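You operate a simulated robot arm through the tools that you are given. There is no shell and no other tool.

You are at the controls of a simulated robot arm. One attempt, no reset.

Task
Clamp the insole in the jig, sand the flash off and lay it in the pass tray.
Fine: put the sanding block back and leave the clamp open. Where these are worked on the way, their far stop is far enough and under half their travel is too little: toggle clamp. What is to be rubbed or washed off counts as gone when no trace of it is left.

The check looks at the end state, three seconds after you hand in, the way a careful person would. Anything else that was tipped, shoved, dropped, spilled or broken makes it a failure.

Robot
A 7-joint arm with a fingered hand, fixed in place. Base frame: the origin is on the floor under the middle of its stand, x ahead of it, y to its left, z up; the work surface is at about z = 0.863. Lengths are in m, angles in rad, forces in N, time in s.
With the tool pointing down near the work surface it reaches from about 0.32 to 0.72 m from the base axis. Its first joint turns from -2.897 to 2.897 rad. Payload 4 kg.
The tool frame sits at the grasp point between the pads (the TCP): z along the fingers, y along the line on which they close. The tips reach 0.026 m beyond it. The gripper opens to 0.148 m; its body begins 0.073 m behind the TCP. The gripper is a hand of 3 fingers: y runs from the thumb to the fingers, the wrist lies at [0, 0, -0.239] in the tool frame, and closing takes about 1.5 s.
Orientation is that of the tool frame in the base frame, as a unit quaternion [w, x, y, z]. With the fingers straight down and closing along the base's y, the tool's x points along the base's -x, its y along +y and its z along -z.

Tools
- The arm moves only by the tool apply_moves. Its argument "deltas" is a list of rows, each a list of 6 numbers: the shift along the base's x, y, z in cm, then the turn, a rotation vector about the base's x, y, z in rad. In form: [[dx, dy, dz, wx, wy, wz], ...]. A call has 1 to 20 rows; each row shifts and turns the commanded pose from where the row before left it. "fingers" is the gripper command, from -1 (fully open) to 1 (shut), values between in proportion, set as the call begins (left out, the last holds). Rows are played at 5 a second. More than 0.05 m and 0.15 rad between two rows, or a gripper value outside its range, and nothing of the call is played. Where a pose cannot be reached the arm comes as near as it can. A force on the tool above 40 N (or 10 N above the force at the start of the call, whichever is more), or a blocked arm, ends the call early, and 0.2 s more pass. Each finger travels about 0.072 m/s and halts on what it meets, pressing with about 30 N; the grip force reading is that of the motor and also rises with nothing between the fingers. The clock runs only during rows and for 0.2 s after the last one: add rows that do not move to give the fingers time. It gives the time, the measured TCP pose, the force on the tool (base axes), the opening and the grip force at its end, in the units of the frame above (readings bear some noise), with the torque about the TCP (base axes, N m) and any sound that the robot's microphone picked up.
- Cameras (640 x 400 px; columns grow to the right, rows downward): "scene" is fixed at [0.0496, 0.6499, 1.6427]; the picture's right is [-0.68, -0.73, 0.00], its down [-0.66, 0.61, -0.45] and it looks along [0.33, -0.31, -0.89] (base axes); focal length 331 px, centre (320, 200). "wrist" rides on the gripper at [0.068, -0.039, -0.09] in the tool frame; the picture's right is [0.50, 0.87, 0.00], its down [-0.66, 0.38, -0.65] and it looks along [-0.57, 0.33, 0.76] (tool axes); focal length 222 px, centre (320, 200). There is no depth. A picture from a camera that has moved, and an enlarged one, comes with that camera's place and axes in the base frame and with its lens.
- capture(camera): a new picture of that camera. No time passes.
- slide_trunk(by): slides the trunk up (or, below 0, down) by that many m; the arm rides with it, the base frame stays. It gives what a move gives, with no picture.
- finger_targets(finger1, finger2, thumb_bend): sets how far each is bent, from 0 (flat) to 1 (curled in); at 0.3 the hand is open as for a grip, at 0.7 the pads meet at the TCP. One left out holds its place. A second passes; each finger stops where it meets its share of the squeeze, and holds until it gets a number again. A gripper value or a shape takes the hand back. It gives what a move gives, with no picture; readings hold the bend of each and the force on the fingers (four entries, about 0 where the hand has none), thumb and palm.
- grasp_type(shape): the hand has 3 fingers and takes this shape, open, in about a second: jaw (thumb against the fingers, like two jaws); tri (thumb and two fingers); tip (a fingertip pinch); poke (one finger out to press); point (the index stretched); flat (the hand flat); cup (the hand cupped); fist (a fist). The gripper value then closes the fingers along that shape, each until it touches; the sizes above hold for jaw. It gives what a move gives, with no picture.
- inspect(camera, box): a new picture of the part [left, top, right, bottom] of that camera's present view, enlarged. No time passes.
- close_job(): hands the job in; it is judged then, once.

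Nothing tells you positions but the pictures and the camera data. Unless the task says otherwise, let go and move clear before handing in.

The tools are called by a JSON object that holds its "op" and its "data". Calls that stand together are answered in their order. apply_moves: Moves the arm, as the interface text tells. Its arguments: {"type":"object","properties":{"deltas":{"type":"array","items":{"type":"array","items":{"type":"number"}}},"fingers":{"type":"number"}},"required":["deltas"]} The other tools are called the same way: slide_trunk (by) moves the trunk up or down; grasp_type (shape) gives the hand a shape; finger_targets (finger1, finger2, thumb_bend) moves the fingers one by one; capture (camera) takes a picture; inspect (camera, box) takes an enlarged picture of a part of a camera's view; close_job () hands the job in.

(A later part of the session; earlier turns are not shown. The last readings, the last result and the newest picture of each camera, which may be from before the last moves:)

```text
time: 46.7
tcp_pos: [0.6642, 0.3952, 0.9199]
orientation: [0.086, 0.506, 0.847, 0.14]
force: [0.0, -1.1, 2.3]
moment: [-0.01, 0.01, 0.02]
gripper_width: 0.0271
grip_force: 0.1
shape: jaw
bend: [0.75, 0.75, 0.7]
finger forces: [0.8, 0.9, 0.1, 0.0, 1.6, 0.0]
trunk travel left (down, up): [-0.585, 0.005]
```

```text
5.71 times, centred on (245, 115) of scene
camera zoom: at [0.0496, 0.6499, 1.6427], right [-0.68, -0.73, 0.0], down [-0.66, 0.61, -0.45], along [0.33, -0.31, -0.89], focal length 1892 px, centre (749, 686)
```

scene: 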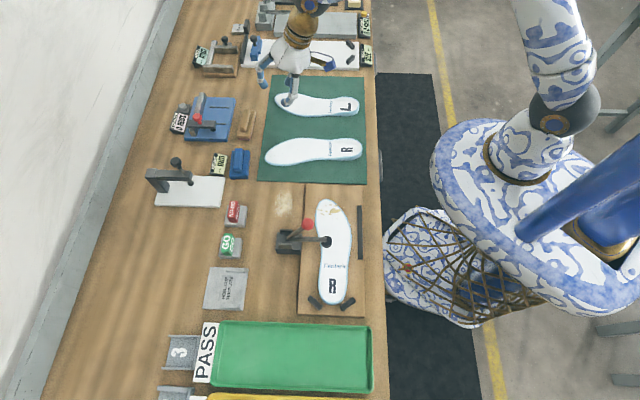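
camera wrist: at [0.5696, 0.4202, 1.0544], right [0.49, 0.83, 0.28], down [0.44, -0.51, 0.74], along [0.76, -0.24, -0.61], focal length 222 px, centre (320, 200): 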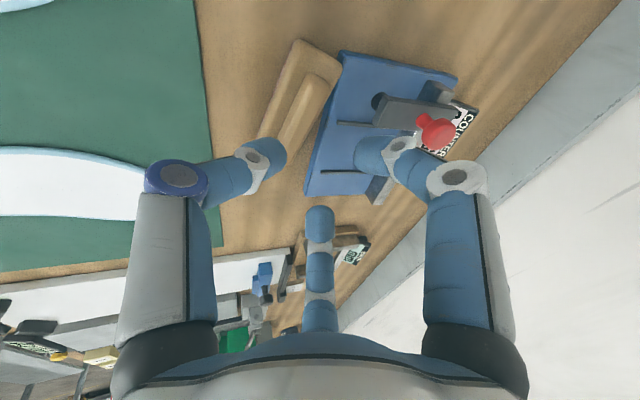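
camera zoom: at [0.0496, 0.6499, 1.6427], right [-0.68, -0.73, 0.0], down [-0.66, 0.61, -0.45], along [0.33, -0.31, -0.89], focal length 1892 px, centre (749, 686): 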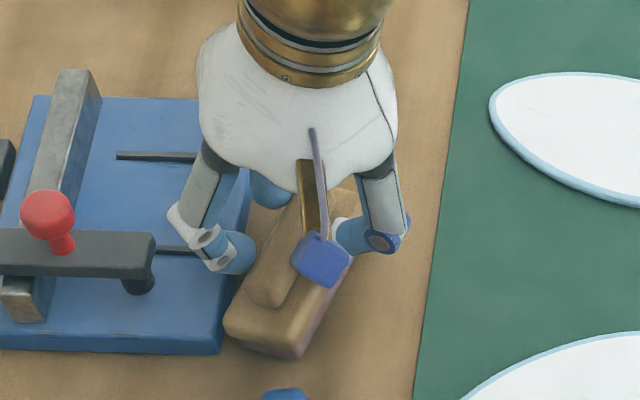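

All three fingers now touch the ridge evenly. I close firmly.

{"op": "apply_moves", "data": {"deltas": [[0, 0, 0, 0, 0, 0], [0, 0, 0, 0, 0, 0], [0, 0, 0, 0, 0, 0], [0, 0, 0, 0, 0, 0]], "fingers": 0.9}}

{"op": "inspect", "data": {"camera": "wrist", "box": [210, 20, 430, 260]}}

{"op": "inspect", "data": {"camera": "scene", "box": [200, 80, 290, 150]}}

```text
time: 47.7
tcp_pos: [0.663, 0.3952, 0.9204]
orientation: [0.086, 0.507, 0.846, 0.14]
force: [-2.1, -1.8, 3.2]
moment: [-0.07, 0.15, 0.0]
gripper_width: 0.0207
grip_force: 29.5
shape: jaw
bend: [0.76, 0.76, 0.7]
finger forces: [21.8, 21.9, 0.0, 0.1, 30.5, 0.0]
trunk travel left (down, up): [-0.585, 0.005]
```

```text
1.67 times, centred on (320, 140) of wrist
camera zoom: at [0.5723, 0.4223, 0.9938], right [0.49, 0.83, 0.28], down [0.44, -0.51, 0.74], along [0.76, -0.24, -0.61], focal length 370 px, centre (320, 300)
```

zoom: 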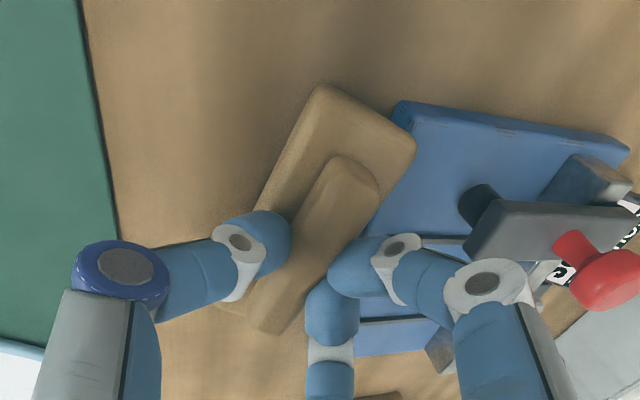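

```text
5.71 times, centred on (245, 115) of scene
camera zoom: at [0.0496, 0.6499, 1.6427], right [-0.68, -0.73, 0.0], down [-0.66, 0.61, -0.45], along [0.33, -0.31, -0.89], focal length 1892 px, centre (749, 686)
```

zoom: 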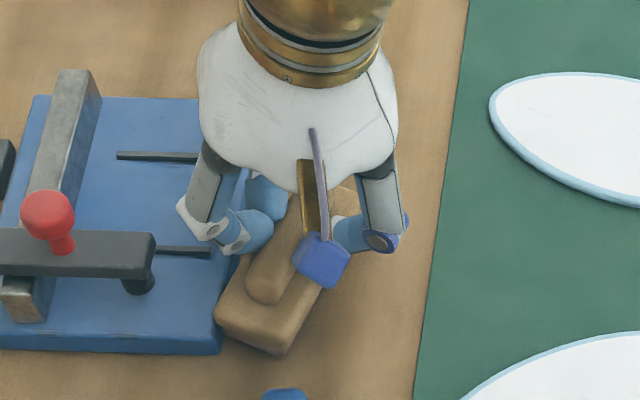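

The grip is balanced (22/22/30 N); the block has squared itself to the tilted hand. I lift it and look.

{"op": "apply_moves", "data": {"deltas": [[0, 0, 1, 0, 0, 0], [-0.5, -0.3, 1.5, 0, 0, 0], [-1, -0.6, 2, 0, 0, 0], [-1, -0.6, 2, 0, 0, 0], [0, 0, 0, 0, 0, 0]]}}

{"op": "capture", "data": {"camera": "wrist"}}

{"op": "inspect", "data": {"camera": "scene", "box": [200, 60, 320, 150]}}

```text
time: 48.9
tcp_pos: [0.6375, 0.3815, 0.9857]
orientation: [0.084, 0.507, 0.846, 0.14]
force: [-0.4, 0.8, 0.4]
moment: [0.01, 0.04, 0.0]
gripper_width: 0.02
grip_force: 30.3
shape: jaw
bend: [0.76, 0.76, 0.7]
finger forces: [23.1, 22.9, 0.1, 0.1, 28.3, 0.0]
trunk travel left (down, up): [-0.585, 0.005]
```

```text
taken
camera wrist: at [0.5472, 0.4091, 1.0586], right [0.49, 0.83, 0.28], down [0.44, -0.51, 0.74], along [0.76, -0.24, -0.61], focal length 222 px, centre (320, 200)
```

wrist: 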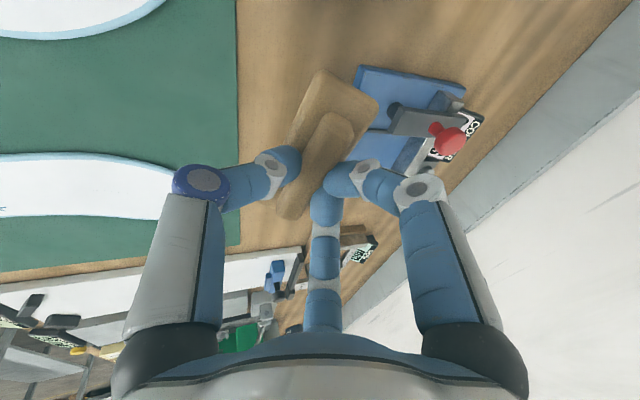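

```text
4.44 times, centred on (260, 105) of scene
camera zoom: at [0.0496, 0.6499, 1.6427], right [-0.68, -0.73, 0.0], down [-0.66, 0.61, -0.45], along [0.33, -0.31, -0.89], focal length 1471 px, centre (587, 622)
```

zoom: 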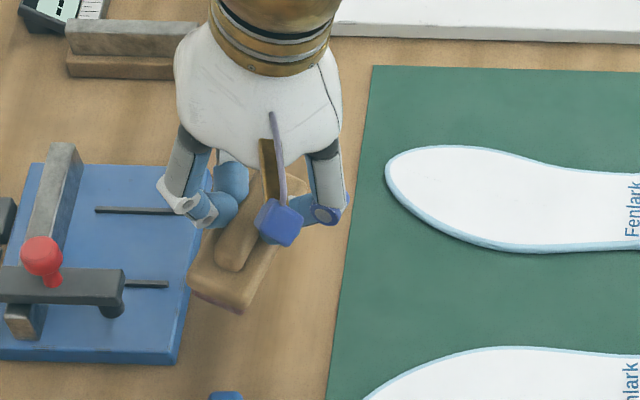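

{"op": "inspect", "data": {"camera": "wrist", "box": [240, 50, 440, 240]}}

```text
2.11 times, centred on (340, 145) of wrist
camera zoom: at [0.5472, 0.4091, 1.0586], right [0.49, 0.83, 0.28], down [0.44, -0.51, 0.74], along [0.76, -0.24, -0.61], focal length 468 px, centre (278, 316)
```

zoom: 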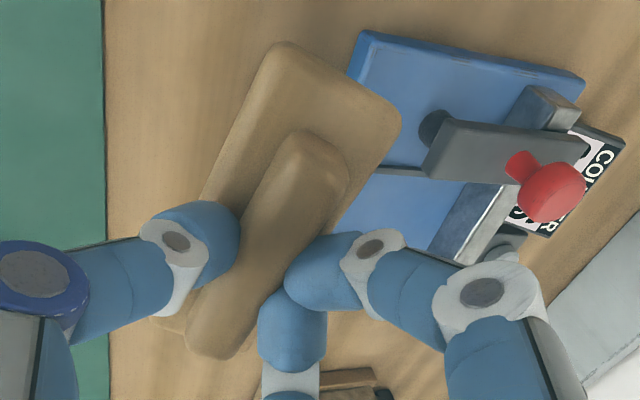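

The block is firmly held, roughly square to the hand with its centre ~9 mm toward the thumb. I carry it to above the insole's toe, bringing the hand upright and turning it so the fingers and camera keep clear of the clamp handle.

{"op": "apply_moves", "data": {"deltas": [[-3, -0.5, 1.5, 0, 0, 0], [-4, 0, 1.5, 0, 0, 0], [-4, 0, 1.5, 0, 0, 0], [-4, 0, 1, 0, 0, 0], [-2, 0, 0.5, -0.0522, 0.0974, 0], [-2, 0, 0.5, -0.0522, 0.0974, 0], [-2, 0, 0.5, -0.0522, 0.0974, 0], [-1.2, 0.1, 0, 0, 0, 0.1358], [-1.2, 0.1, 0, 0, 0, 0.1358], [-1.2, 0.1, 0, 0, 0, 0.1358], [-1.2, 0.1, 0, 0, 0, 0.1358], [-1.2, 0.1, 0, 0, 0, 0.1358], [-1.2, 0.1, 0, 0, 0, 0.1358], [-1.2, 0.1, 0, 0, 0, 0.1358], [-1.2, 0.1, 0, 0, 0, 0.1358], [-1.2, 0.1, 0, 0, 0, 0.1358], [-1.2, 0.1, 0, 0, 0, 0.1358], [0, 0, 0, 0, 0, 0]]}}

{"op": "capture", "data": {"camera": "wrist"}}

{"op": "capture", "data": {"camera": "scene"}}

```text
time: 52.7
tcp_pos: [0.3085, 0.3858, 1.0552]
orientation: [0.001, -0.14, 0.99, -0.002]
force: [0.4, -0.2, -1.1]
moment: [-0.03, -0.04, -0.03]
gripper_width: 0.0198
grip_force: 30.2
shape: jaw
bend: [0.76, 0.76, 0.7]
finger forces: [0.0, 0.0, 0.1, 0.0, 28.5, 0.0]
trunk travel left (down, up): [-0.585, 0.005]
```

```text
taken
camera wrist: at [0.2538, 0.328, 1.1465], right [-0.72, 0.69, 0.0], down [0.52, 0.55, 0.65], along [0.46, 0.47, -0.76], focal length 222 px, centre (320, 200)
```

wrist: 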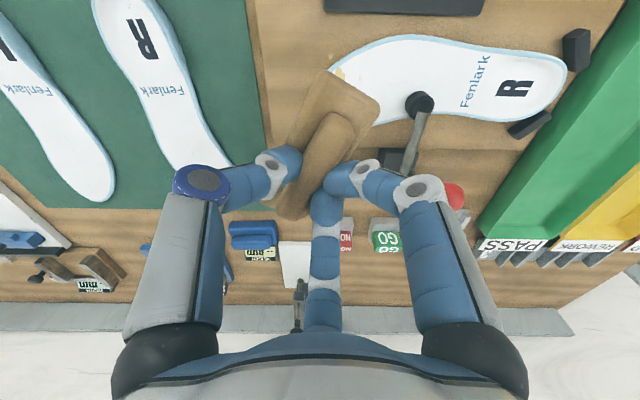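

```text
taken
```

scene: 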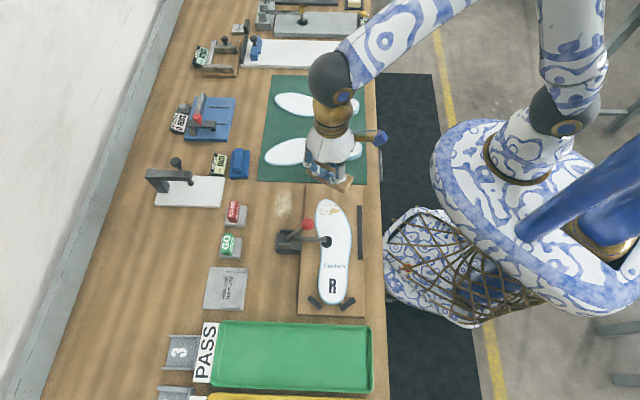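

{"op": "inspect", "data": {"camera": "scene", "box": [280, 110, 400, 210]}}

{"op": "inspect", "data": {"camera": "wrist", "box": [240, 50, 440, 240]}}

{"op": "apply_moves", "data": {"deltas": [[0, 0, 0, 0, 0, 0]]}}

```text
4.00 times, centred on (340, 160) of scene
camera zoom: at [0.0496, 0.6499, 1.6427], right [-0.68, -0.73, 0.0], down [-0.66, 0.61, -0.45], along [0.33, -0.31, -0.89], focal length 1324 px, centre (240, 360)
```

zoom: 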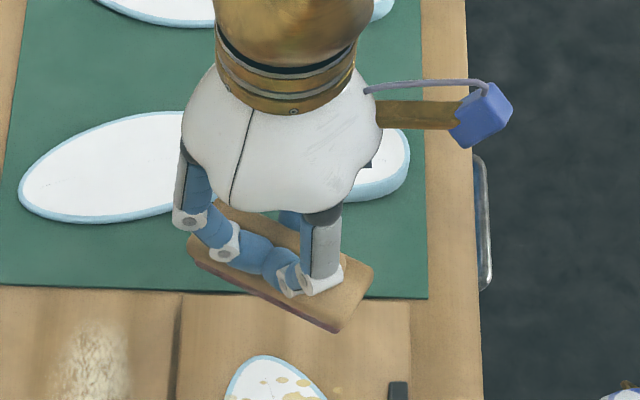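

```text
2.11 times, centred on (340, 145) of wrist
camera zoom: at [0.2538, 0.328, 1.1465], right [-0.72, 0.69, 0.0], down [0.52, 0.55, 0.65], along [0.46, 0.47, -0.76], focal length 468 px, centre (278, 316)
```

zoom: 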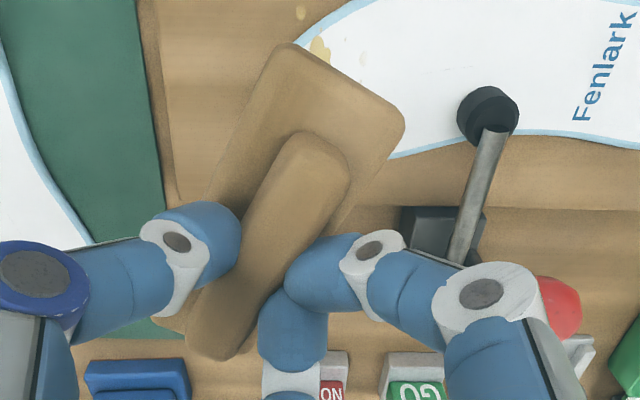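

```text
time: 53.1
tcp_pos: [0.3081, 0.385, 1.0546]
orientation: [0.001, -0.139, 0.99, -0.002]
force: [0.3, 0.3, -0.6]
moment: [-0.01, 0.01, 0.01]
gripper_width: 0.0196
grip_force: 29.8
shape: jaw
bend: [0.76, 0.76, 0.7]
finger forces: [0.0, 0.0, 0.0, 0.0, 28.4, 0.1]
trunk travel left (down, up): [-0.585, 0.005]
```

The block is unchanged in the grip and hangs level. I position it over the flash and lower it gently until it touches.

{"op": "apply_moves", "data": {"deltas": [[-1, 0.5, -3, 0, 0, 0], [-0.9, 0.4, -3, 0, 0, 0], [0, 0, -3, 0, 0, 0], [0, 0, -1.5, 0, 0, 0], [0, 0, 0, 0, 0, 0]]}}

{"op": "inspect", "data": {"camera": "scene", "box": [270, 150, 390, 250]}}

{"op": "inspect", "data": {"camera": "wrist", "box": [220, 20, 460, 240]}}

```text
time: 54.3
tcp_pos: [0.2886, 0.3934, 0.9503]
orientation: [0.001, -0.139, 0.99, -0.002]
force: [-0.8, 0.7, -1.3]
moment: [0.0, 0.01, 0.02]
gripper_width: 0.0194
grip_force: 29.9
shape: jaw
bend: [0.76, 0.76, 0.7]
finger forces: [0.1, 0.0, 0.0, 0.1, 28.4, 0.1]
trunk travel left (down, up): [-0.585, 0.005]
```

```text
4.00 times, centred on (330, 200) of scene
camera zoom: at [0.0496, 0.6499, 1.6427], right [-0.68, -0.73, 0.0], down [-0.66, 0.61, -0.45], along [0.33, -0.31, -0.89], focal length 1324 px, centre (280, 200)
```

zoom: 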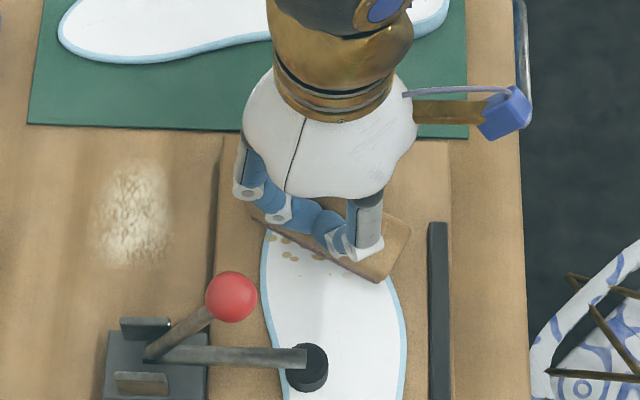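

```text
1.82 times, centred on (340, 130) of wrist
camera zoom: at [0.2339, 0.3366, 1.0413], right [-0.72, 0.69, 0.0], down [0.52, 0.55, 0.65], along [0.46, 0.47, -0.76], focal length 404 px, centre (284, 327)
```

zoom: 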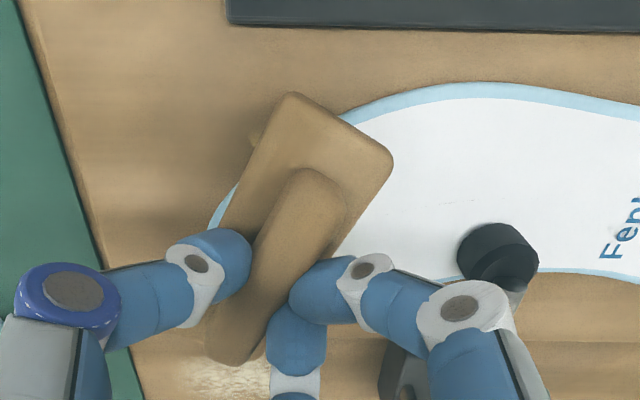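

{"op": "apply_moves", "data": {"deltas": [[0, 0, -1, 0, 0, 0], [0, 0, -0.4, 0, 0, 0], [0, 0, 0, 0, 0, 0]]}}

{"op": "apply_moves", "data": {"deltas": [[0, 0, -0.3, 0, 0, 0], [0, 0, 0, 0, 0, 0]]}}

{"op": "apply_moves", "data": {"deltas": [[0, 0, -0.3, 0, 0, 0], [0, 0, 0, 0, 0, 0]]}}

```text
time: 55.0
tcp_pos: [0.2904, 0.392, 0.9425]
orientation: [0.004, -0.139, 0.99, 0.002]
force: [-2.8, -7.0, 28.8]
moment: [-0.36, -0.03, -0.05]
gripper_width: 0.0214
grip_force: 30.2
shape: jaw
bend: [0.76, 0.77, 0.71]
finger forces: [0.0, 0.1, 0.1, 0.1, 38.9, 0.1]
trunk travel left (down, up): [-0.585, 0.005]
stopped in row 3: the force on the tool passed its limit at 43 N (the readings are from after the stop); the commanded pose is now the measured one
```

```text
time: 55.3
tcp_pos: [0.2897, 0.3923, 0.9426]
orientation: [0.005, -0.138, 0.99, 0.002]
force: [-5.4, -8.5, 29.8]
moment: [-0.41, 0.0, -0.09]
gripper_width: 0.0212
grip_force: 30.1
shape: jaw
bend: [0.76, 0.77, 0.71]
finger forces: [0.0, 0.0, 0.0, 0.0, 39.6, 0.0]
trunk travel left (down, up): [-0.585, 0.005]
stopped in row 1: the force on the tool passed its limit at 44 N (the readings are from after the stop); the commanded pose is now the measured one
```

```text
time: 55.7
tcp_pos: [0.2913, 0.3943, 0.9427]
orientation: [0.006, -0.139, 0.99, 0.004]
force: [-5.4, -10.7, 30.5]
moment: [-0.5, 0.02, -0.06]
gripper_width: 0.0213
grip_force: 30.5
shape: jaw
bend: [0.76, 0.77, 0.71]
finger forces: [0.0, 0.1, 0.0, 0.0, 40.2, 0.0]
trunk travel left (down, up): [-0.585, 0.005]
stopped in row 1: the force on the tool passed its limit at 45 N (the readings are from after the stop); the commanded pose is now the measured one
```

Contact came earlier than expected (TCP z≈0.943, ~30 N). I back off a few millimetres to lighten the pressure and check.

{"op": "apply_moves", "data": {"deltas": [[0, 0, 0.3, 0, 0, 0], [0, 0, 0, 0, 0, 0]]}}

{"op": "inspect", "data": {"camera": "scene", "box": [290, 170, 370, 250]}}

{"op": "inspect", "data": {"camera": "wrist", "box": [220, 20, 460, 240]}}

```text
time: 56.3
tcp_pos: [0.2906, 0.3953, 0.9439]
orientation: [0.005, -0.138, 0.99, 0.002]
force: [-3.9, -4.3, 11.4]
moment: [-0.22, 0.01, -0.08]
gripper_width: 0.0211
grip_force: 30.2
shape: jaw
bend: [0.76, 0.77, 0.71]
finger forces: [0.0, 0.0, 0.0, 0.0, 33.9, 0.0]
trunk travel left (down, up): [-0.585, 0.005]
```

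```text
5.00 times, centred on (330, 210) of scene
camera zoom: at [0.0496, 0.6499, 1.6427], right [-0.68, -0.73, 0.0], down [-0.66, 0.61, -0.45], along [0.33, -0.31, -0.89], focal length 1655 px, centre (270, 150)
```

zoom: 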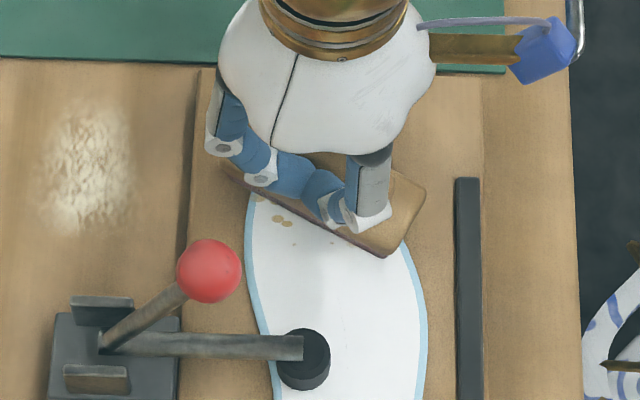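

```text
1.82 times, centred on (340, 130) of wrist
camera zoom: at [0.2361, 0.3375, 1.0325], right [-0.72, 0.7, 0.0], down [0.52, 0.54, 0.66], along [0.46, 0.48, -0.75], focal length 404 px, centre (284, 327)
```

zoom: 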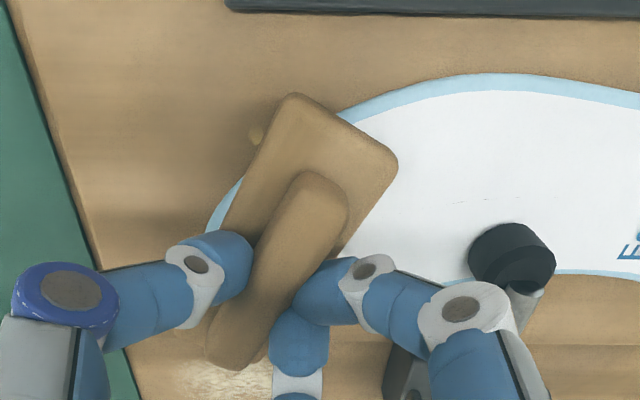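

Pressure is now about 11 N with the contact centred under the block. I start rubbing with short back-and-forth strokes across the flash.

{"op": "apply_moves", "data": {"deltas": [[-0.23, 0.63, 0, 0, 0, 0], [-0.23, 0.63, 0, 0, 0, 0], [-0.23, 0.63, 0, 0, 0, 0], [0.27, -0.75, 0, 0, 0, 0], [0.27, -0.75, 0, 0, 0, 0], [0.27, -0.75, 0, 0, 0, 0], [0.27, -0.75, 0, 0, 0, 0], [0.27, -0.75, 0, 0, 0, 0], [-0.27, 0.75, 0, 0, 0, 0], [-0.27, 0.75, 0, 0, 0, 0], [0, 0, 0, 0, 0, 0]]}}

{"op": "inspect", "data": {"camera": "scene", "box": [290, 170, 370, 250]}}

{"op": "inspect", "data": {"camera": "wrist", "box": [220, 20, 460, 240]}}

```text
time: 58.7
tcp_pos: [0.2948, 0.3916, 0.9421]
orientation: [0.006, -0.139, 0.99, 0.003]
force: [3.3, -5.9, 15.3]
moment: [-0.33, -0.13, 0.01]
gripper_width: 0.0206
grip_force: 29.8
shape: jaw
bend: [0.76, 0.77, 0.71]
finger forces: [0.0, 0.1, 0.1, 0.0, 36.9, 0.0]
trunk travel left (down, up): [-0.585, 0.005]
```

```text
5.00 times, centred on (330, 210) of scene
camera zoom: at [0.0496, 0.6499, 1.6427], right [-0.68, -0.73, 0.0], down [-0.66, 0.61, -0.45], along [0.33, -0.31, -0.89], focal length 1655 px, centre (270, 150)
```

zoom: 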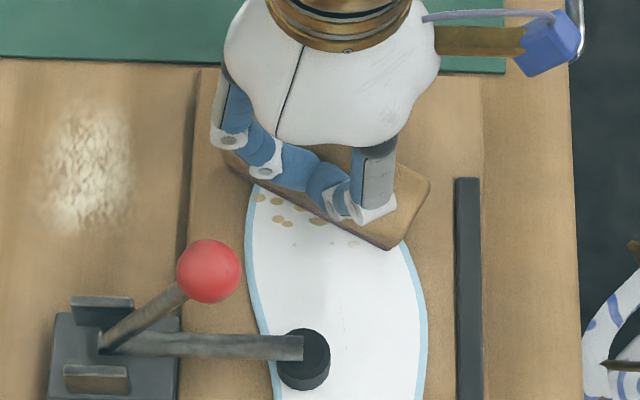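

```text
1.82 times, centred on (340, 130) of wrist
camera zoom: at [0.2373, 0.3332, 1.0323], right [-0.72, 0.7, 0.0], down [0.52, 0.54, 0.66], along [0.46, 0.48, -0.75], focal length 404 px, centre (284, 327)
```

zoom: 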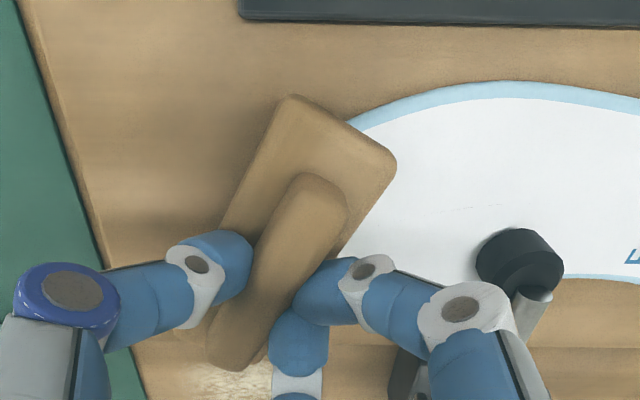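

Let me lift briefly to see what the strokes have removed.

{"op": "apply_moves", "data": {"deltas": [[0, 0, 1.5, 0, 0, 0], [1, -2.5, 1.5, 0, 0, 0], [1, -2.5, 1.5, 0, 0, 0], [0, 0, 0, 0, 0, 0]]}}

{"op": "inspect", "data": {"camera": "scene", "box": [290, 170, 370, 250]}}

{"op": "inspect", "data": {"camera": "wrist", "box": [240, 0, 480, 200]}}

```text
time: 59.7
tcp_pos: [0.3141, 0.3407, 0.9876]
orientation: [0.006, -0.138, 0.99, 0.003]
force: [-0.5, 0.5, -1.1]
moment: [0.0, 0.03, -0.01]
gripper_width: 0.0201
grip_force: 29.9
shape: jaw
bend: [0.76, 0.77, 0.69]
finger forces: [0.1, 0.0, 0.0, 0.0, 30.1, 0.0]
trunk travel left (down, up): [-0.585, 0.005]
```

```text
5.00 times, centred on (330, 210) of scene
camera zoom: at [0.0496, 0.6499, 1.6427], right [-0.68, -0.73, 0.0], down [-0.66, 0.61, -0.45], along [0.33, -0.31, -0.89], focal length 1655 px, centre (270, 150)
```

zoom: 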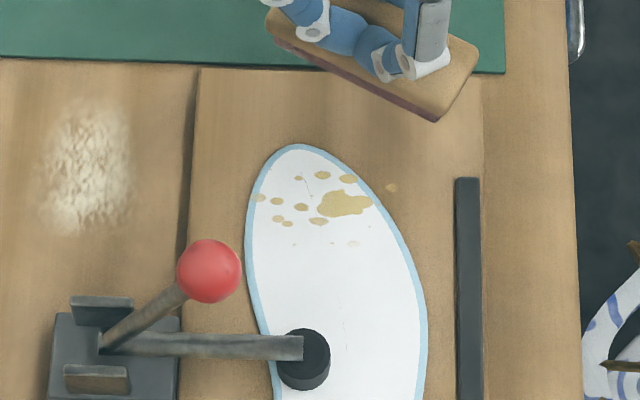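

```text
2.00 times, centred on (360, 100) of wrist
camera zoom: at [0.2586, 0.2839, 1.0779], right [-0.72, 0.7, 0.0], down [0.52, 0.54, 0.66], along [0.46, 0.47, -0.75], focal length 444 px, centre (240, 400)
```

zoom: 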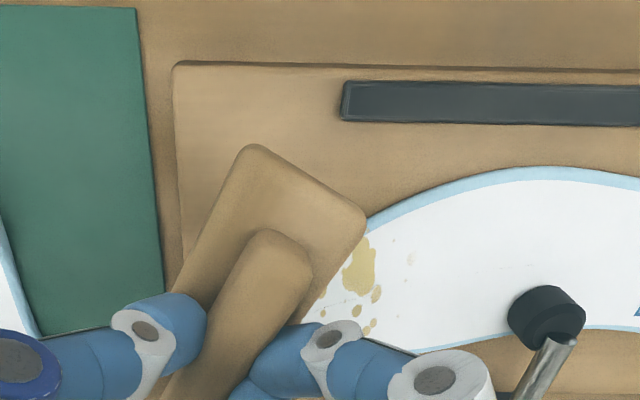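

{"op": "inspect", "data": {"camera": "scene", "box": [325, 160, 375, 200]}}

{"op": "inspect", "data": {"camera": "scene", "box": [310, 190, 360, 225]}}

{"op": "capture", "data": {"camera": "scene"}}

```text
10.00 times, centred on (350, 180) of scene
camera zoom: at [0.0496, 0.6499, 1.6427], right [-0.68, -0.73, 0.0], down [-0.66, 0.61, -0.45], along [0.33, -0.31, -0.89], focal length 3310 px, centre (20, 400)
```

zoom: 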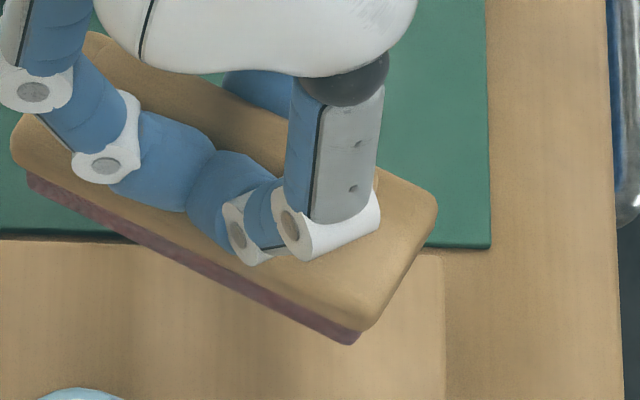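

```text
11.43 times, centred on (335, 208) of scene
camera zoom: at [0.0496, 0.6499, 1.6427], right [-0.68, -0.73, 0.0], down [-0.66, 0.61, -0.45], along [0.33, -0.31, -0.89], focal length 3783 px, centre (149, 114)
```

zoom: 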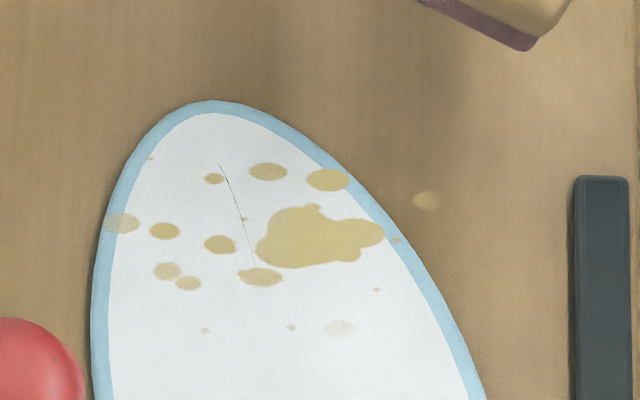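

```text
taken
```

scene: 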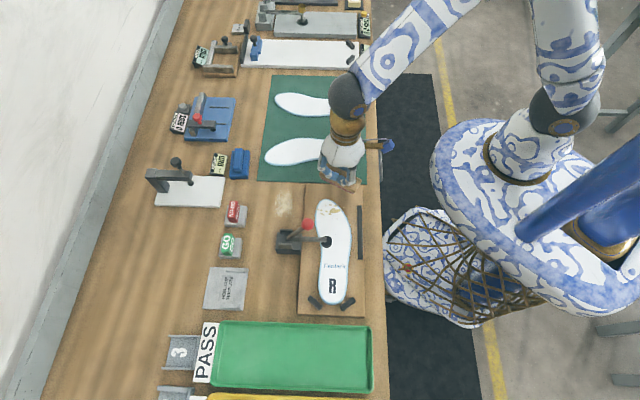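

The flash shows some fading but is still there, so rubbing works and needs many more strokes. I return and rub with longer runs and slightly more pressure.

{"op": "apply_moves", "data": {"deltas": [[-1.2, 2.7, -0.5, 0, 0, 0], [-1.2, 2.7, -0.5, 0, 0, 0], [0, 0, -1.8, 0, 0, 0], [0, 0, -1.3, 0, 0, 0], [0, 0, -0.3, 0, 0, 0], [0, 0, 0, 0, 0, 0]]}}

```text
time: 61.1
tcp_pos: [0.2901, 0.3965, 0.9436]
orientation: [0.006, -0.138, 0.99, 0.003]
force: [0.5, 1.9, 7.7]
moment: [-0.04, -0.04, 0.0]
gripper_width: 0.0203
grip_force: 30.3
shape: jaw
bend: [0.76, 0.77, 0.69]
finger forces: [0.0, 0.0, 0.0, 0.0, 29.9, 0.0]
trunk travel left (down, up): [-0.585, 0.005]
```

{"op": "apply_moves", "data": {"deltas": [[-0.27, 0.75, -0.15, 0, 0, 0], [-0.27, 0.75, 0, 0, 0, 0], [0.325, -0.893, 0, 0, 0, 0], [0.325, -0.893, 0, 0, 0, 0], [0.325, -0.893, 0, 0, 0, 0], [0.325, -0.893, 0, 0, 0, 0], [-0.325, 0.893, 0, 0, 0, 0], [-0.325, 0.893, 0, 0, 0, 0], [-0.325, 0.893, 0, 0, 0, 0], [-0.325, 0.893, 0, 0, 0, 0], [0.325, -0.893, 0, 0, 0, 0], [0.325, -0.893, 0, 0, 0, 0], [0.325, -0.893, 0, 0, 0, 0], [0.325, -0.893, 0, 0, 0, 0], [-0.325, 0.893, 0, 0, 0, 0], [-0.325, 0.893, 0, 0, 0, 0], [-0.325, 0.893, 0, 0, 0, 0], [-0.325, 0.893, 0, 0, 0, 0], [0.27, -0.75, 0, 0, 0, 0], [0.27, -0.75, 0, 0, 0, 0]]}}

{"op": "inspect", "data": {"camera": "scene", "box": [290, 170, 370, 250]}}

```text
time: 65.3
tcp_pos: [0.2881, 0.3965, 0.9406]
orientation: [0.004, -0.139, 0.99, 0.003]
force: [-1.5, 3.3, 8.1]
moment: [0.03, 0.04, 0.0]
gripper_width: 0.0203
grip_force: 30.0
shape: jaw
bend: [0.76, 0.77, 0.69]
finger forces: [0.0, 0.1, 0.0, 0.0, 29.9, 0.0]
trunk travel left (down, up): [-0.585, 0.005]
```

```text
5.00 times, centred on (330, 210) of scene
camera zoom: at [0.0496, 0.6499, 1.6427], right [-0.68, -0.73, 0.0], down [-0.66, 0.61, -0.45], along [0.33, -0.31, -0.89], focal length 1655 px, centre (270, 150)
```

zoom: 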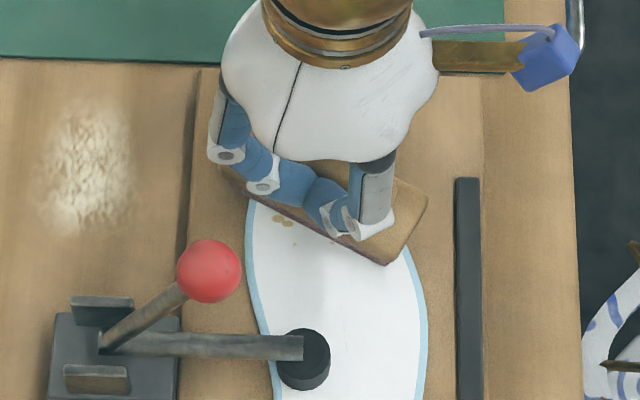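

{"op": "apply_moves", "data": {"deltas": [[-0.27, 0.75, -0.2, 0, 0, 0], [-0.27, 0.75, 0, 0, 0, 0], [0.325, -0.893, 0, 0, 0, 0], [0.325, -0.893, 0, 0, 0, 0], [0.325, -0.893, 0, 0, 0, 0], [0.325, -0.893, 0, 0, 0, 0], [-0.325, 0.893, 0, 0, 0, 0], [-0.325, 0.893, 0, 0, 0, 0], [-0.325, 0.893, 0, 0, 0, 0], [-0.325, 0.893, 0, 0, 0, 0], [0.325, -0.893, 0, 0, 0, 0], [0.325, -0.893, 0, 0, 0, 0], [0.325, -0.893, 0, 0, 0, 0], [0.325, -0.893, 0, 0, 0, 0], [-0.325, 0.893, 0, 0, 0, 0], [-0.325, 0.893, 0, 0, 0, 0], [-0.325, 0.893, 0, 0, 0, 0], [-0.325, 0.893, 0, 0, 0, 0], [0.27, -0.75, 0, 0, 0, 0], [0.27, -0.75, 0, 0, 0, 0]]}}

{"op": "apply_moves", "data": {"deltas": [[0, 0, 1.5, 0, 0, 0], [1, -2.5, 1.5, 0, 0, 0], [1, -2.5, 1.5, 0, 0, 0], [0, 0, 0, 0, 0, 0]]}}

{"op": "inspect", "data": {"camera": "scene", "box": [310, 190, 360, 225]}}

```text
time: 69.5
tcp_pos: [0.2889, 0.3972, 0.9398]
orientation: [0.006, -0.139, 0.99, 0.004]
force: [-2.6, 7.9, 16.3]
moment: [0.07, 0.08, -0.03]
gripper_width: 0.0205
grip_force: 30.0
shape: jaw
bend: [0.76, 0.77, 0.71]
finger forces: [0.0, 0.0, 0.0, 0.0, 30.5, 0.0]
trunk travel left (down, up): [-0.585, 0.005]
```

```text
time: 70.5
tcp_pos: [0.3093, 0.3448, 0.9834]
orientation: [0.005, -0.137, 0.99, 0.003]
force: [-0.1, 0.5, -1.5]
moment: [0.0, 0.04, -0.01]
gripper_width: 0.0201
grip_force: 30.4
shape: jaw
bend: [0.76, 0.77, 0.69]
finger forces: [0.1, 0.0, 0.0, 0.1, 30.0, 0.1]
trunk travel left (down, up): [-0.585, 0.005]
```

```text
11.43 times, centred on (335, 208) of scene
camera zoom: at [0.0496, 0.6499, 1.6427], right [-0.68, -0.73, 0.0], down [-0.66, 0.61, -0.45], along [0.33, -0.31, -0.89], focal length 3783 px, centre (149, 114)
```

zoom: 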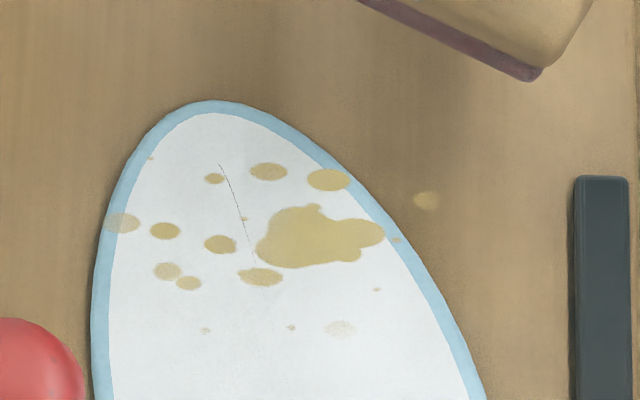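

No change at all compared with before these strokes, although the block was pressing on the toe. I look carefully at both blocks' undersides again before going on.

{"op": "inspect", "data": {"camera": "scene", "box": [225, 145, 255, 180]}}

{"op": "inspect", "data": {"camera": "scene", "box": [325, 155, 375, 205]}}

{"op": "capture", "data": {"camera": "wrist"}}

```text
11.43 times, centred on (240, 162) of scene
camera zoom: at [0.0496, 0.6499, 1.6427], right [-0.68, -0.73, 0.0], down [-0.66, 0.61, -0.45], along [0.33, -0.31, -0.89], focal length 3783 px, centre (1234, 629)
```

zoom: 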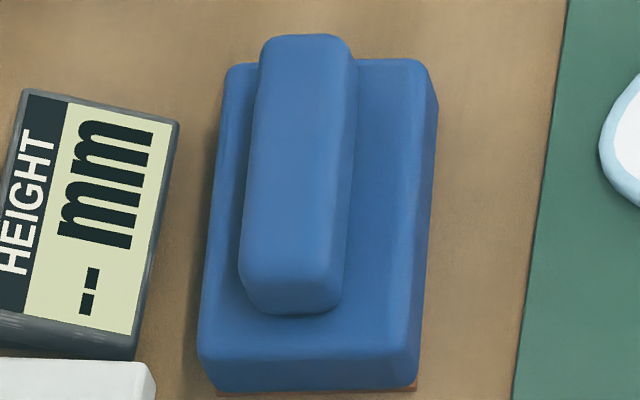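

```text
8.00 times, centred on (350, 180) of scene
camera zoom: at [0.0496, 0.6499, 1.6427], right [-0.68, -0.73, 0.0], down [-0.66, 0.61, -0.45], along [0.33, -0.31, -0.89], focal length 2648 px, centre (80, 360)
```

zoom: 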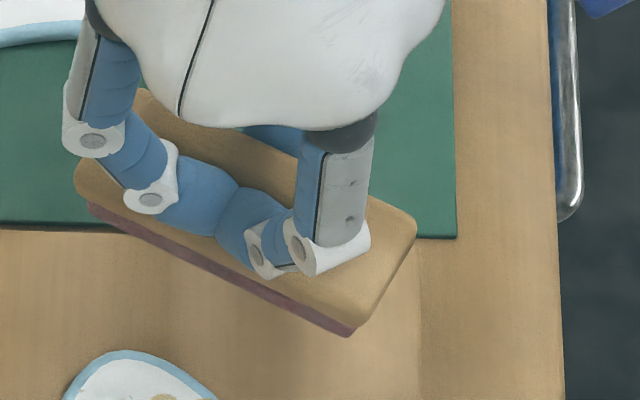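

```text
taken
camera wrist: at [0.2535, 0.2877, 1.0743], right [-0.72, 0.7, 0.0], down [0.52, 0.54, 0.66], along [0.46, 0.47, -0.75], focal length 222 px, centre (320, 200)
```

wrist: 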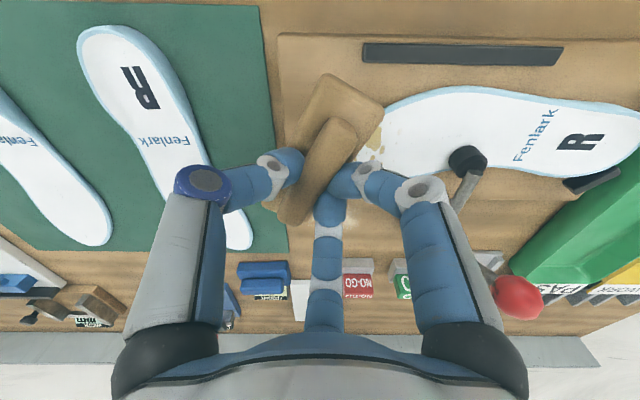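

Zooming in, the blue block has a thin orange-brown sheet under it (sandpaper), while the wooden one carries a thick plum felt pad — so the wooden one is a buffing/eraser block and the blue one is the sanding block. I first return the wooden block to its original place (centre ≈ (0.660, 0.378), axis ≈ 132°).

{"op": "apply_moves", "data": {"deltas": [[2, 0, 3, 0, 0, 0], [2.5, 0, 3.5, 0, 0, -0.1488], [2.5, 0, 0, 0, 0, -0.1488], [2.5, 0, 0, 0, 0, -0.1488], [2.5, 0, 0, 0, 0, -0.1488], [2.5, 0, 0, 0, 0, -0.1488], [2.5, 0, 0, 0, 0, -0.1488], [2.5, 0, 0, 0, 0, -0.1488], [2.5, 0, 0, 0, 0, -0.1488], [0, 0, 0, 0.0678, -0.0873, 0], [0, 0, 0, 0.0678, -0.0873, 0], [0, 0, 0, 0.0678, -0.0873, 0], [0, 0, 0, 0, 0, 0]]}}

{"op": "capture", "data": {"camera": "scene"}}

{"op": "capture", "data": {"camera": "wrist"}}

```text
time: 73.3
tcp_pos: [0.5299, 0.3479, 1.0489]
orientation: [0.078, 0.435, 0.885, 0.147]
force: [0.5, -0.8, -0.8]
moment: [0.02, 0.0, 0.02]
gripper_width: 0.0199
grip_force: 29.7
shape: jaw
bend: [0.76, 0.77, 0.69]
finger forces: [0.0, 0.1, 0.0, 0.1, 29.6, 0.0]
trunk travel left (down, up): [-0.585, 0.005]
```

```text
taken
```

scene: 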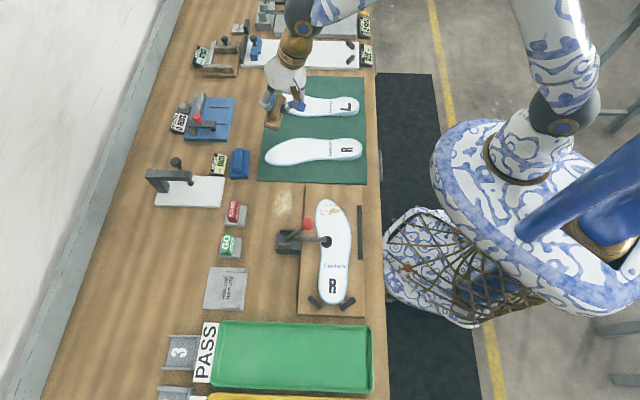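

```text
taken
camera wrist: at [0.4348, 0.3591, 1.1222], right [0.34, 0.9, 0.28], down [0.51, -0.43, 0.75], along [0.79, -0.11, -0.6], focal length 222 px, centre (320, 200)
```

wrist: 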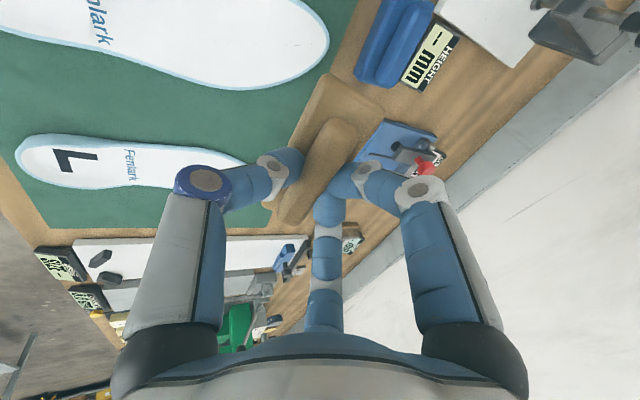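

{"op": "apply_moves", "data": {"deltas": [[3.1, 0.6, -1.5, 0, 0, 0], [3.1, 0.6, -1.5, 0, 0, 0], [3.1, 0.6, -1.5, 0, 0, 0], [3.15, 0.7, -1.5, 0, 0, 0], [0, 0, -2, 0, 0, 0], [0, 0, 0, 0, 0, 0]]}}

{"op": "inspect", "data": {"camera": "scene", "box": [210, 95, 290, 155]}}

{"op": "inspect", "data": {"camera": "wrist", "box": [240, 50, 440, 240]}}

```text
time: 74.7
tcp_pos: [0.6545, 0.3705, 0.9674]
orientation: [0.078, 0.436, 0.885, 0.148]
force: [-0.3, 0.4, -0.9]
moment: [-0.02, 0.04, -0.02]
gripper_width: 0.0202
grip_force: 29.9
shape: jaw
bend: [0.76, 0.77, 0.69]
finger forces: [0.0, 0.0, 0.0, 0.0, 29.3, 0.1]
trunk travel left (down, up): [-0.585, 0.005]
```

```text
6.67 times, centred on (250, 125) of scene
camera zoom: at [0.0496, 0.6499, 1.6427], right [-0.68, -0.73, 0.0], down [-0.66, 0.61, -0.45], along [0.33, -0.31, -0.89], focal length 2207 px, centre (787, 700)
```

zoom: 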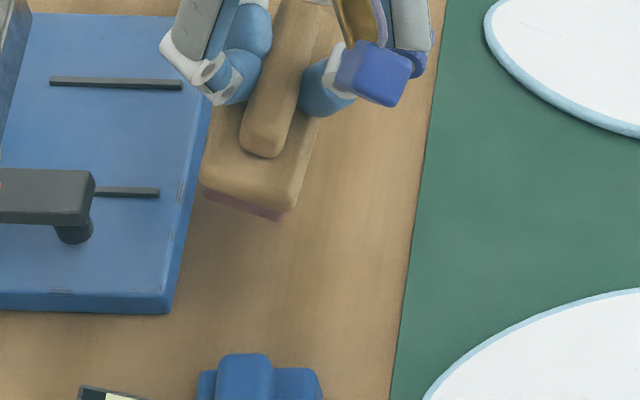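

```text
2.11 times, centred on (340, 145) of wrist
camera zoom: at [0.56, 0.3842, 1.0417], right [0.34, 0.9, 0.28], down [0.51, -0.43, 0.75], along [0.79, -0.11, -0.6], focal length 468 px, centre (278, 316)
```

zoom: 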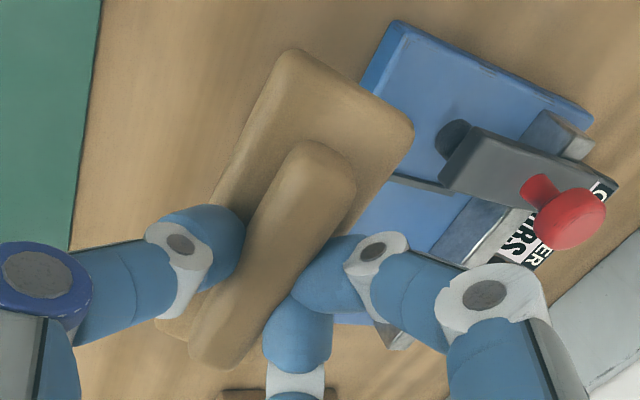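

{"op": "apply_moves", "data": {"deltas": [[0, 0.2, -1.5, 0, 0, 0], [0, 0, -1.5, 0, 0, 0], [0, 0, -1, 0, 0, 0], [0, 0, 0, 0, 0, 0]]}}

{"op": "inspect", "data": {"camera": "scene", "box": [210, 95, 290, 155]}}

```text
time: 75.7
tcp_pos: [0.6547, 0.373, 0.9294]
orientation: [0.078, 0.435, 0.885, 0.147]
force: [0.0, 0.0, 0.0]
moment: [0.02, 0.02, -0.02]
gripper_width: 0.0198
grip_force: 30.0
shape: jaw
bend: [0.76, 0.77, 0.69]
finger forces: [0.0, 0.1, 0.1, 0.0, 29.4, 0.0]
trunk travel left (down, up): [-0.585, 0.005]
```

```text
6.67 times, centred on (250, 125) of scene
camera zoom: at [0.0496, 0.6499, 1.6427], right [-0.68, -0.73, 0.0], down [-0.66, 0.61, -0.45], along [0.33, -0.31, -0.89], focal length 2207 px, centre (787, 700)
```

zoom: 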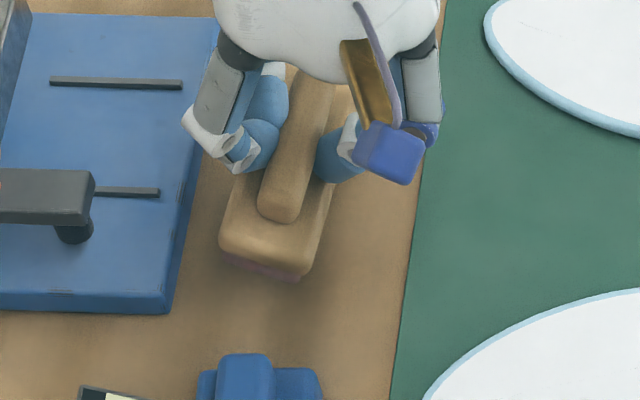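

{"op": "apply_moves", "data": {"deltas": [[-0.15, 0.15, -0.5, 0, 0, 0], [-0.1, 0.1, -0.3, 0, 0, 0], [0, 0, 0, 0, 0, 0]]}}

{"op": "apply_moves", "data": {"deltas": [[0, 0, -0.2, 0, 0, 0], [0, 0, 0, 0, 0, 0]]}}

{"op": "inspect", "data": {"camera": "scene", "box": [210, 95, 290, 155]}}

```text
time: 76.5
tcp_pos: [0.6507, 0.3764, 0.9218]
orientation: [0.077, 0.436, 0.884, 0.148]
force: [0.5, -0.1, -0.8]
moment: [0.02, 0.0, 0.01]
gripper_width: 0.0198
grip_force: 30.1
shape: jaw
bend: [0.76, 0.77, 0.69]
finger forces: [0.0, 0.1, 0.0, 0.0, 29.2, 0.1]
trunk travel left (down, up): [-0.585, 0.005]
```

```text
time: 77.1
tcp_pos: [0.6506, 0.3758, 0.9184]
orientation: [0.079, 0.436, 0.884, 0.147]
force: [0.9, -0.6, -1.2]
moment: [-0.03, 0.03, 0.02]
gripper_width: 0.0199
grip_force: 29.9
shape: jaw
bend: [0.76, 0.77, 0.69]
finger forces: [0.0, 0.0, 0.0, 0.1, 29.3, 0.0]
trunk travel left (down, up): [-0.585, 0.005]
```

```text
6.67 times, centred on (250, 125) of scene
camera zoom: at [0.0496, 0.6499, 1.6427], right [-0.68, -0.73, 0.0], down [-0.66, 0.61, -0.45], along [0.33, -0.31, -0.89], focal length 2207 px, centre (787, 700)
```

zoom: 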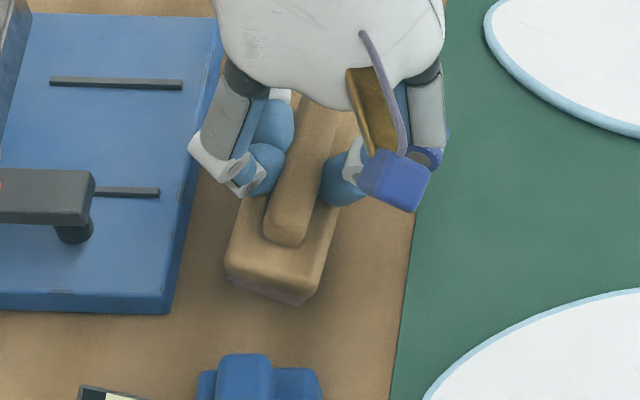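

{"op": "apply_moves", "data": {"deltas": [[0, 0, -0.3, 0, 0, 0], [0, 0, 0, 0, 0, 0]]}}

{"op": "apply_moves", "data": {"deltas": [[0, 0, -0.2, 0, 0, 0], [0, 0, 0, 0, 0, 0]]}}

{"op": "inspect", "data": {"camera": "scene", "box": [210, 95, 290, 155]}}

```text
time: 77.7
tcp_pos: [0.651, 0.3754, 0.917]
orientation: [0.078, 0.435, 0.885, 0.148]
force: [1.3, -0.4, 3.7]
moment: [0.01, 0.0, -0.02]
gripper_width: 0.0197
grip_force: 30.5
shape: jaw
bend: [0.76, 0.77, 0.69]
finger forces: [0.0, 0.1, 0.0, 0.0, 28.8, 0.1]
trunk travel left (down, up): [-0.585, 0.005]
```

```text
time: 78.3
tcp_pos: [0.6499, 0.3747, 0.9163]
orientation: [0.079, 0.435, 0.884, 0.15]
force: [1.8, 1.7, 16.0]
moment: [0.07, -0.08, 0.0]
gripper_width: 0.0198
grip_force: 30.3
shape: jaw
bend: [0.76, 0.77, 0.69]
finger forces: [0.1, 0.0, 0.1, 0.1, 28.0, 0.0]
trunk travel left (down, up): [-0.585, 0.005]
```

```text
6.67 times, centred on (250, 125) of scene
camera zoom: at [0.0496, 0.6499, 1.6427], right [-0.68, -0.73, 0.0], down [-0.66, 0.61, -0.45], along [0.33, -0.31, -0.89], focal length 2207 px, centre (787, 700)
```

zoom: 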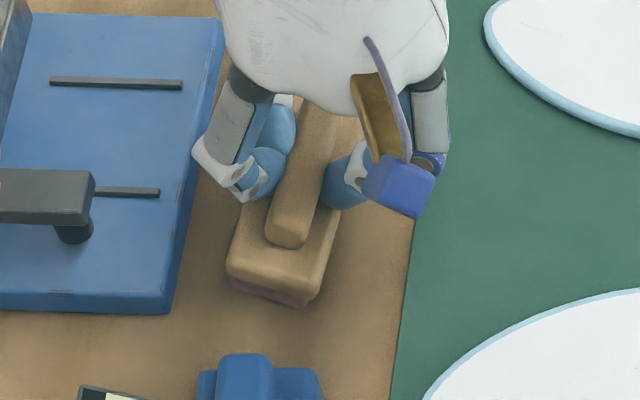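

The near edge is on the bench. I ease the pressure and open gently so the block settles flat.

{"op": "apply_moves", "data": {"deltas": [[0, 0, 0.2, 0, 0, 0], [0, 0, 0, 0, 0, 0]]}}

{"op": "apply_moves", "data": {"deltas": [[0, 0, 0, 0, 0, 0], [0, 0, 0, 0, 0, 0], [0, 0, 0, 0, 0, 0], [0, 0, 0, 0, 0, 0]], "fingers": 0.55}}

{"op": "inspect", "data": {"camera": "scene", "box": [210, 95, 290, 155]}}

{"op": "inspect", "data": {"camera": "wrist", "box": [240, 50, 440, 240]}}

```text
time: 78.9
tcp_pos: [0.6498, 0.3755, 0.9166]
orientation: [0.078, 0.436, 0.884, 0.148]
force: [1.7, 1.1, 9.1]
moment: [0.05, -0.07, -0.01]
gripper_width: 0.0198
grip_force: 30.1
shape: jaw
bend: [0.76, 0.77, 0.69]
finger forces: [0.1, 0.1, 0.0, 0.0, 28.2, 0.0]
trunk travel left (down, up): [-0.585, 0.005]
```

```text
time: 79.9
tcp_pos: [0.6508, 0.3754, 0.9169]
orientation: [0.077, 0.436, 0.885, 0.147]
force: [0.5, 0.6, 0.0]
moment: [0.04, -0.01, 0.03]
gripper_width: 0.0328
grip_force: 0.1
shape: jaw
bend: [0.76, 0.76, 0.7]
finger forces: [1.4, 0.8, 0.0, 0.1, 0.0, 0.0]
trunk travel left (down, up): [-0.585, 0.005]
```

```text
6.67 times, centred on (250, 125) of scene
camera zoom: at [0.0496, 0.6499, 1.6427], right [-0.68, -0.73, 0.0], down [-0.66, 0.61, -0.45], along [0.33, -0.31, -0.89], focal length 2207 px, centre (787, 700)
```

zoom: 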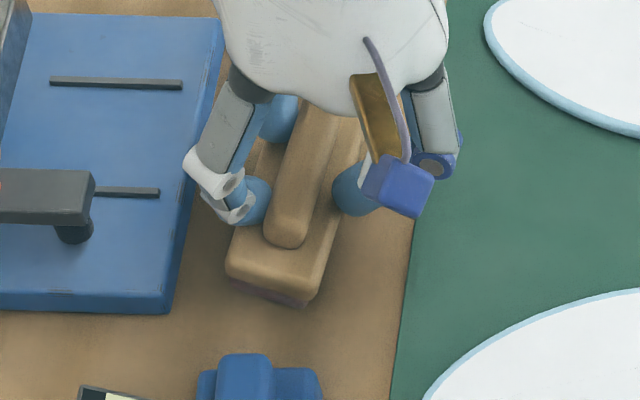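

```text
2.11 times, centred on (340, 145) of wrist
camera zoom: at [0.5554, 0.3877, 0.9889], right [0.34, 0.9, 0.28], down [0.51, -0.43, 0.75], along [0.79, -0.11, -0.6], focal length 468 px, centre (278, 316)
```

zoom: 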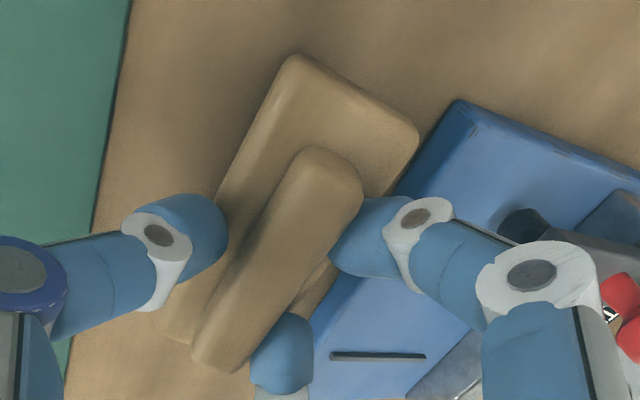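

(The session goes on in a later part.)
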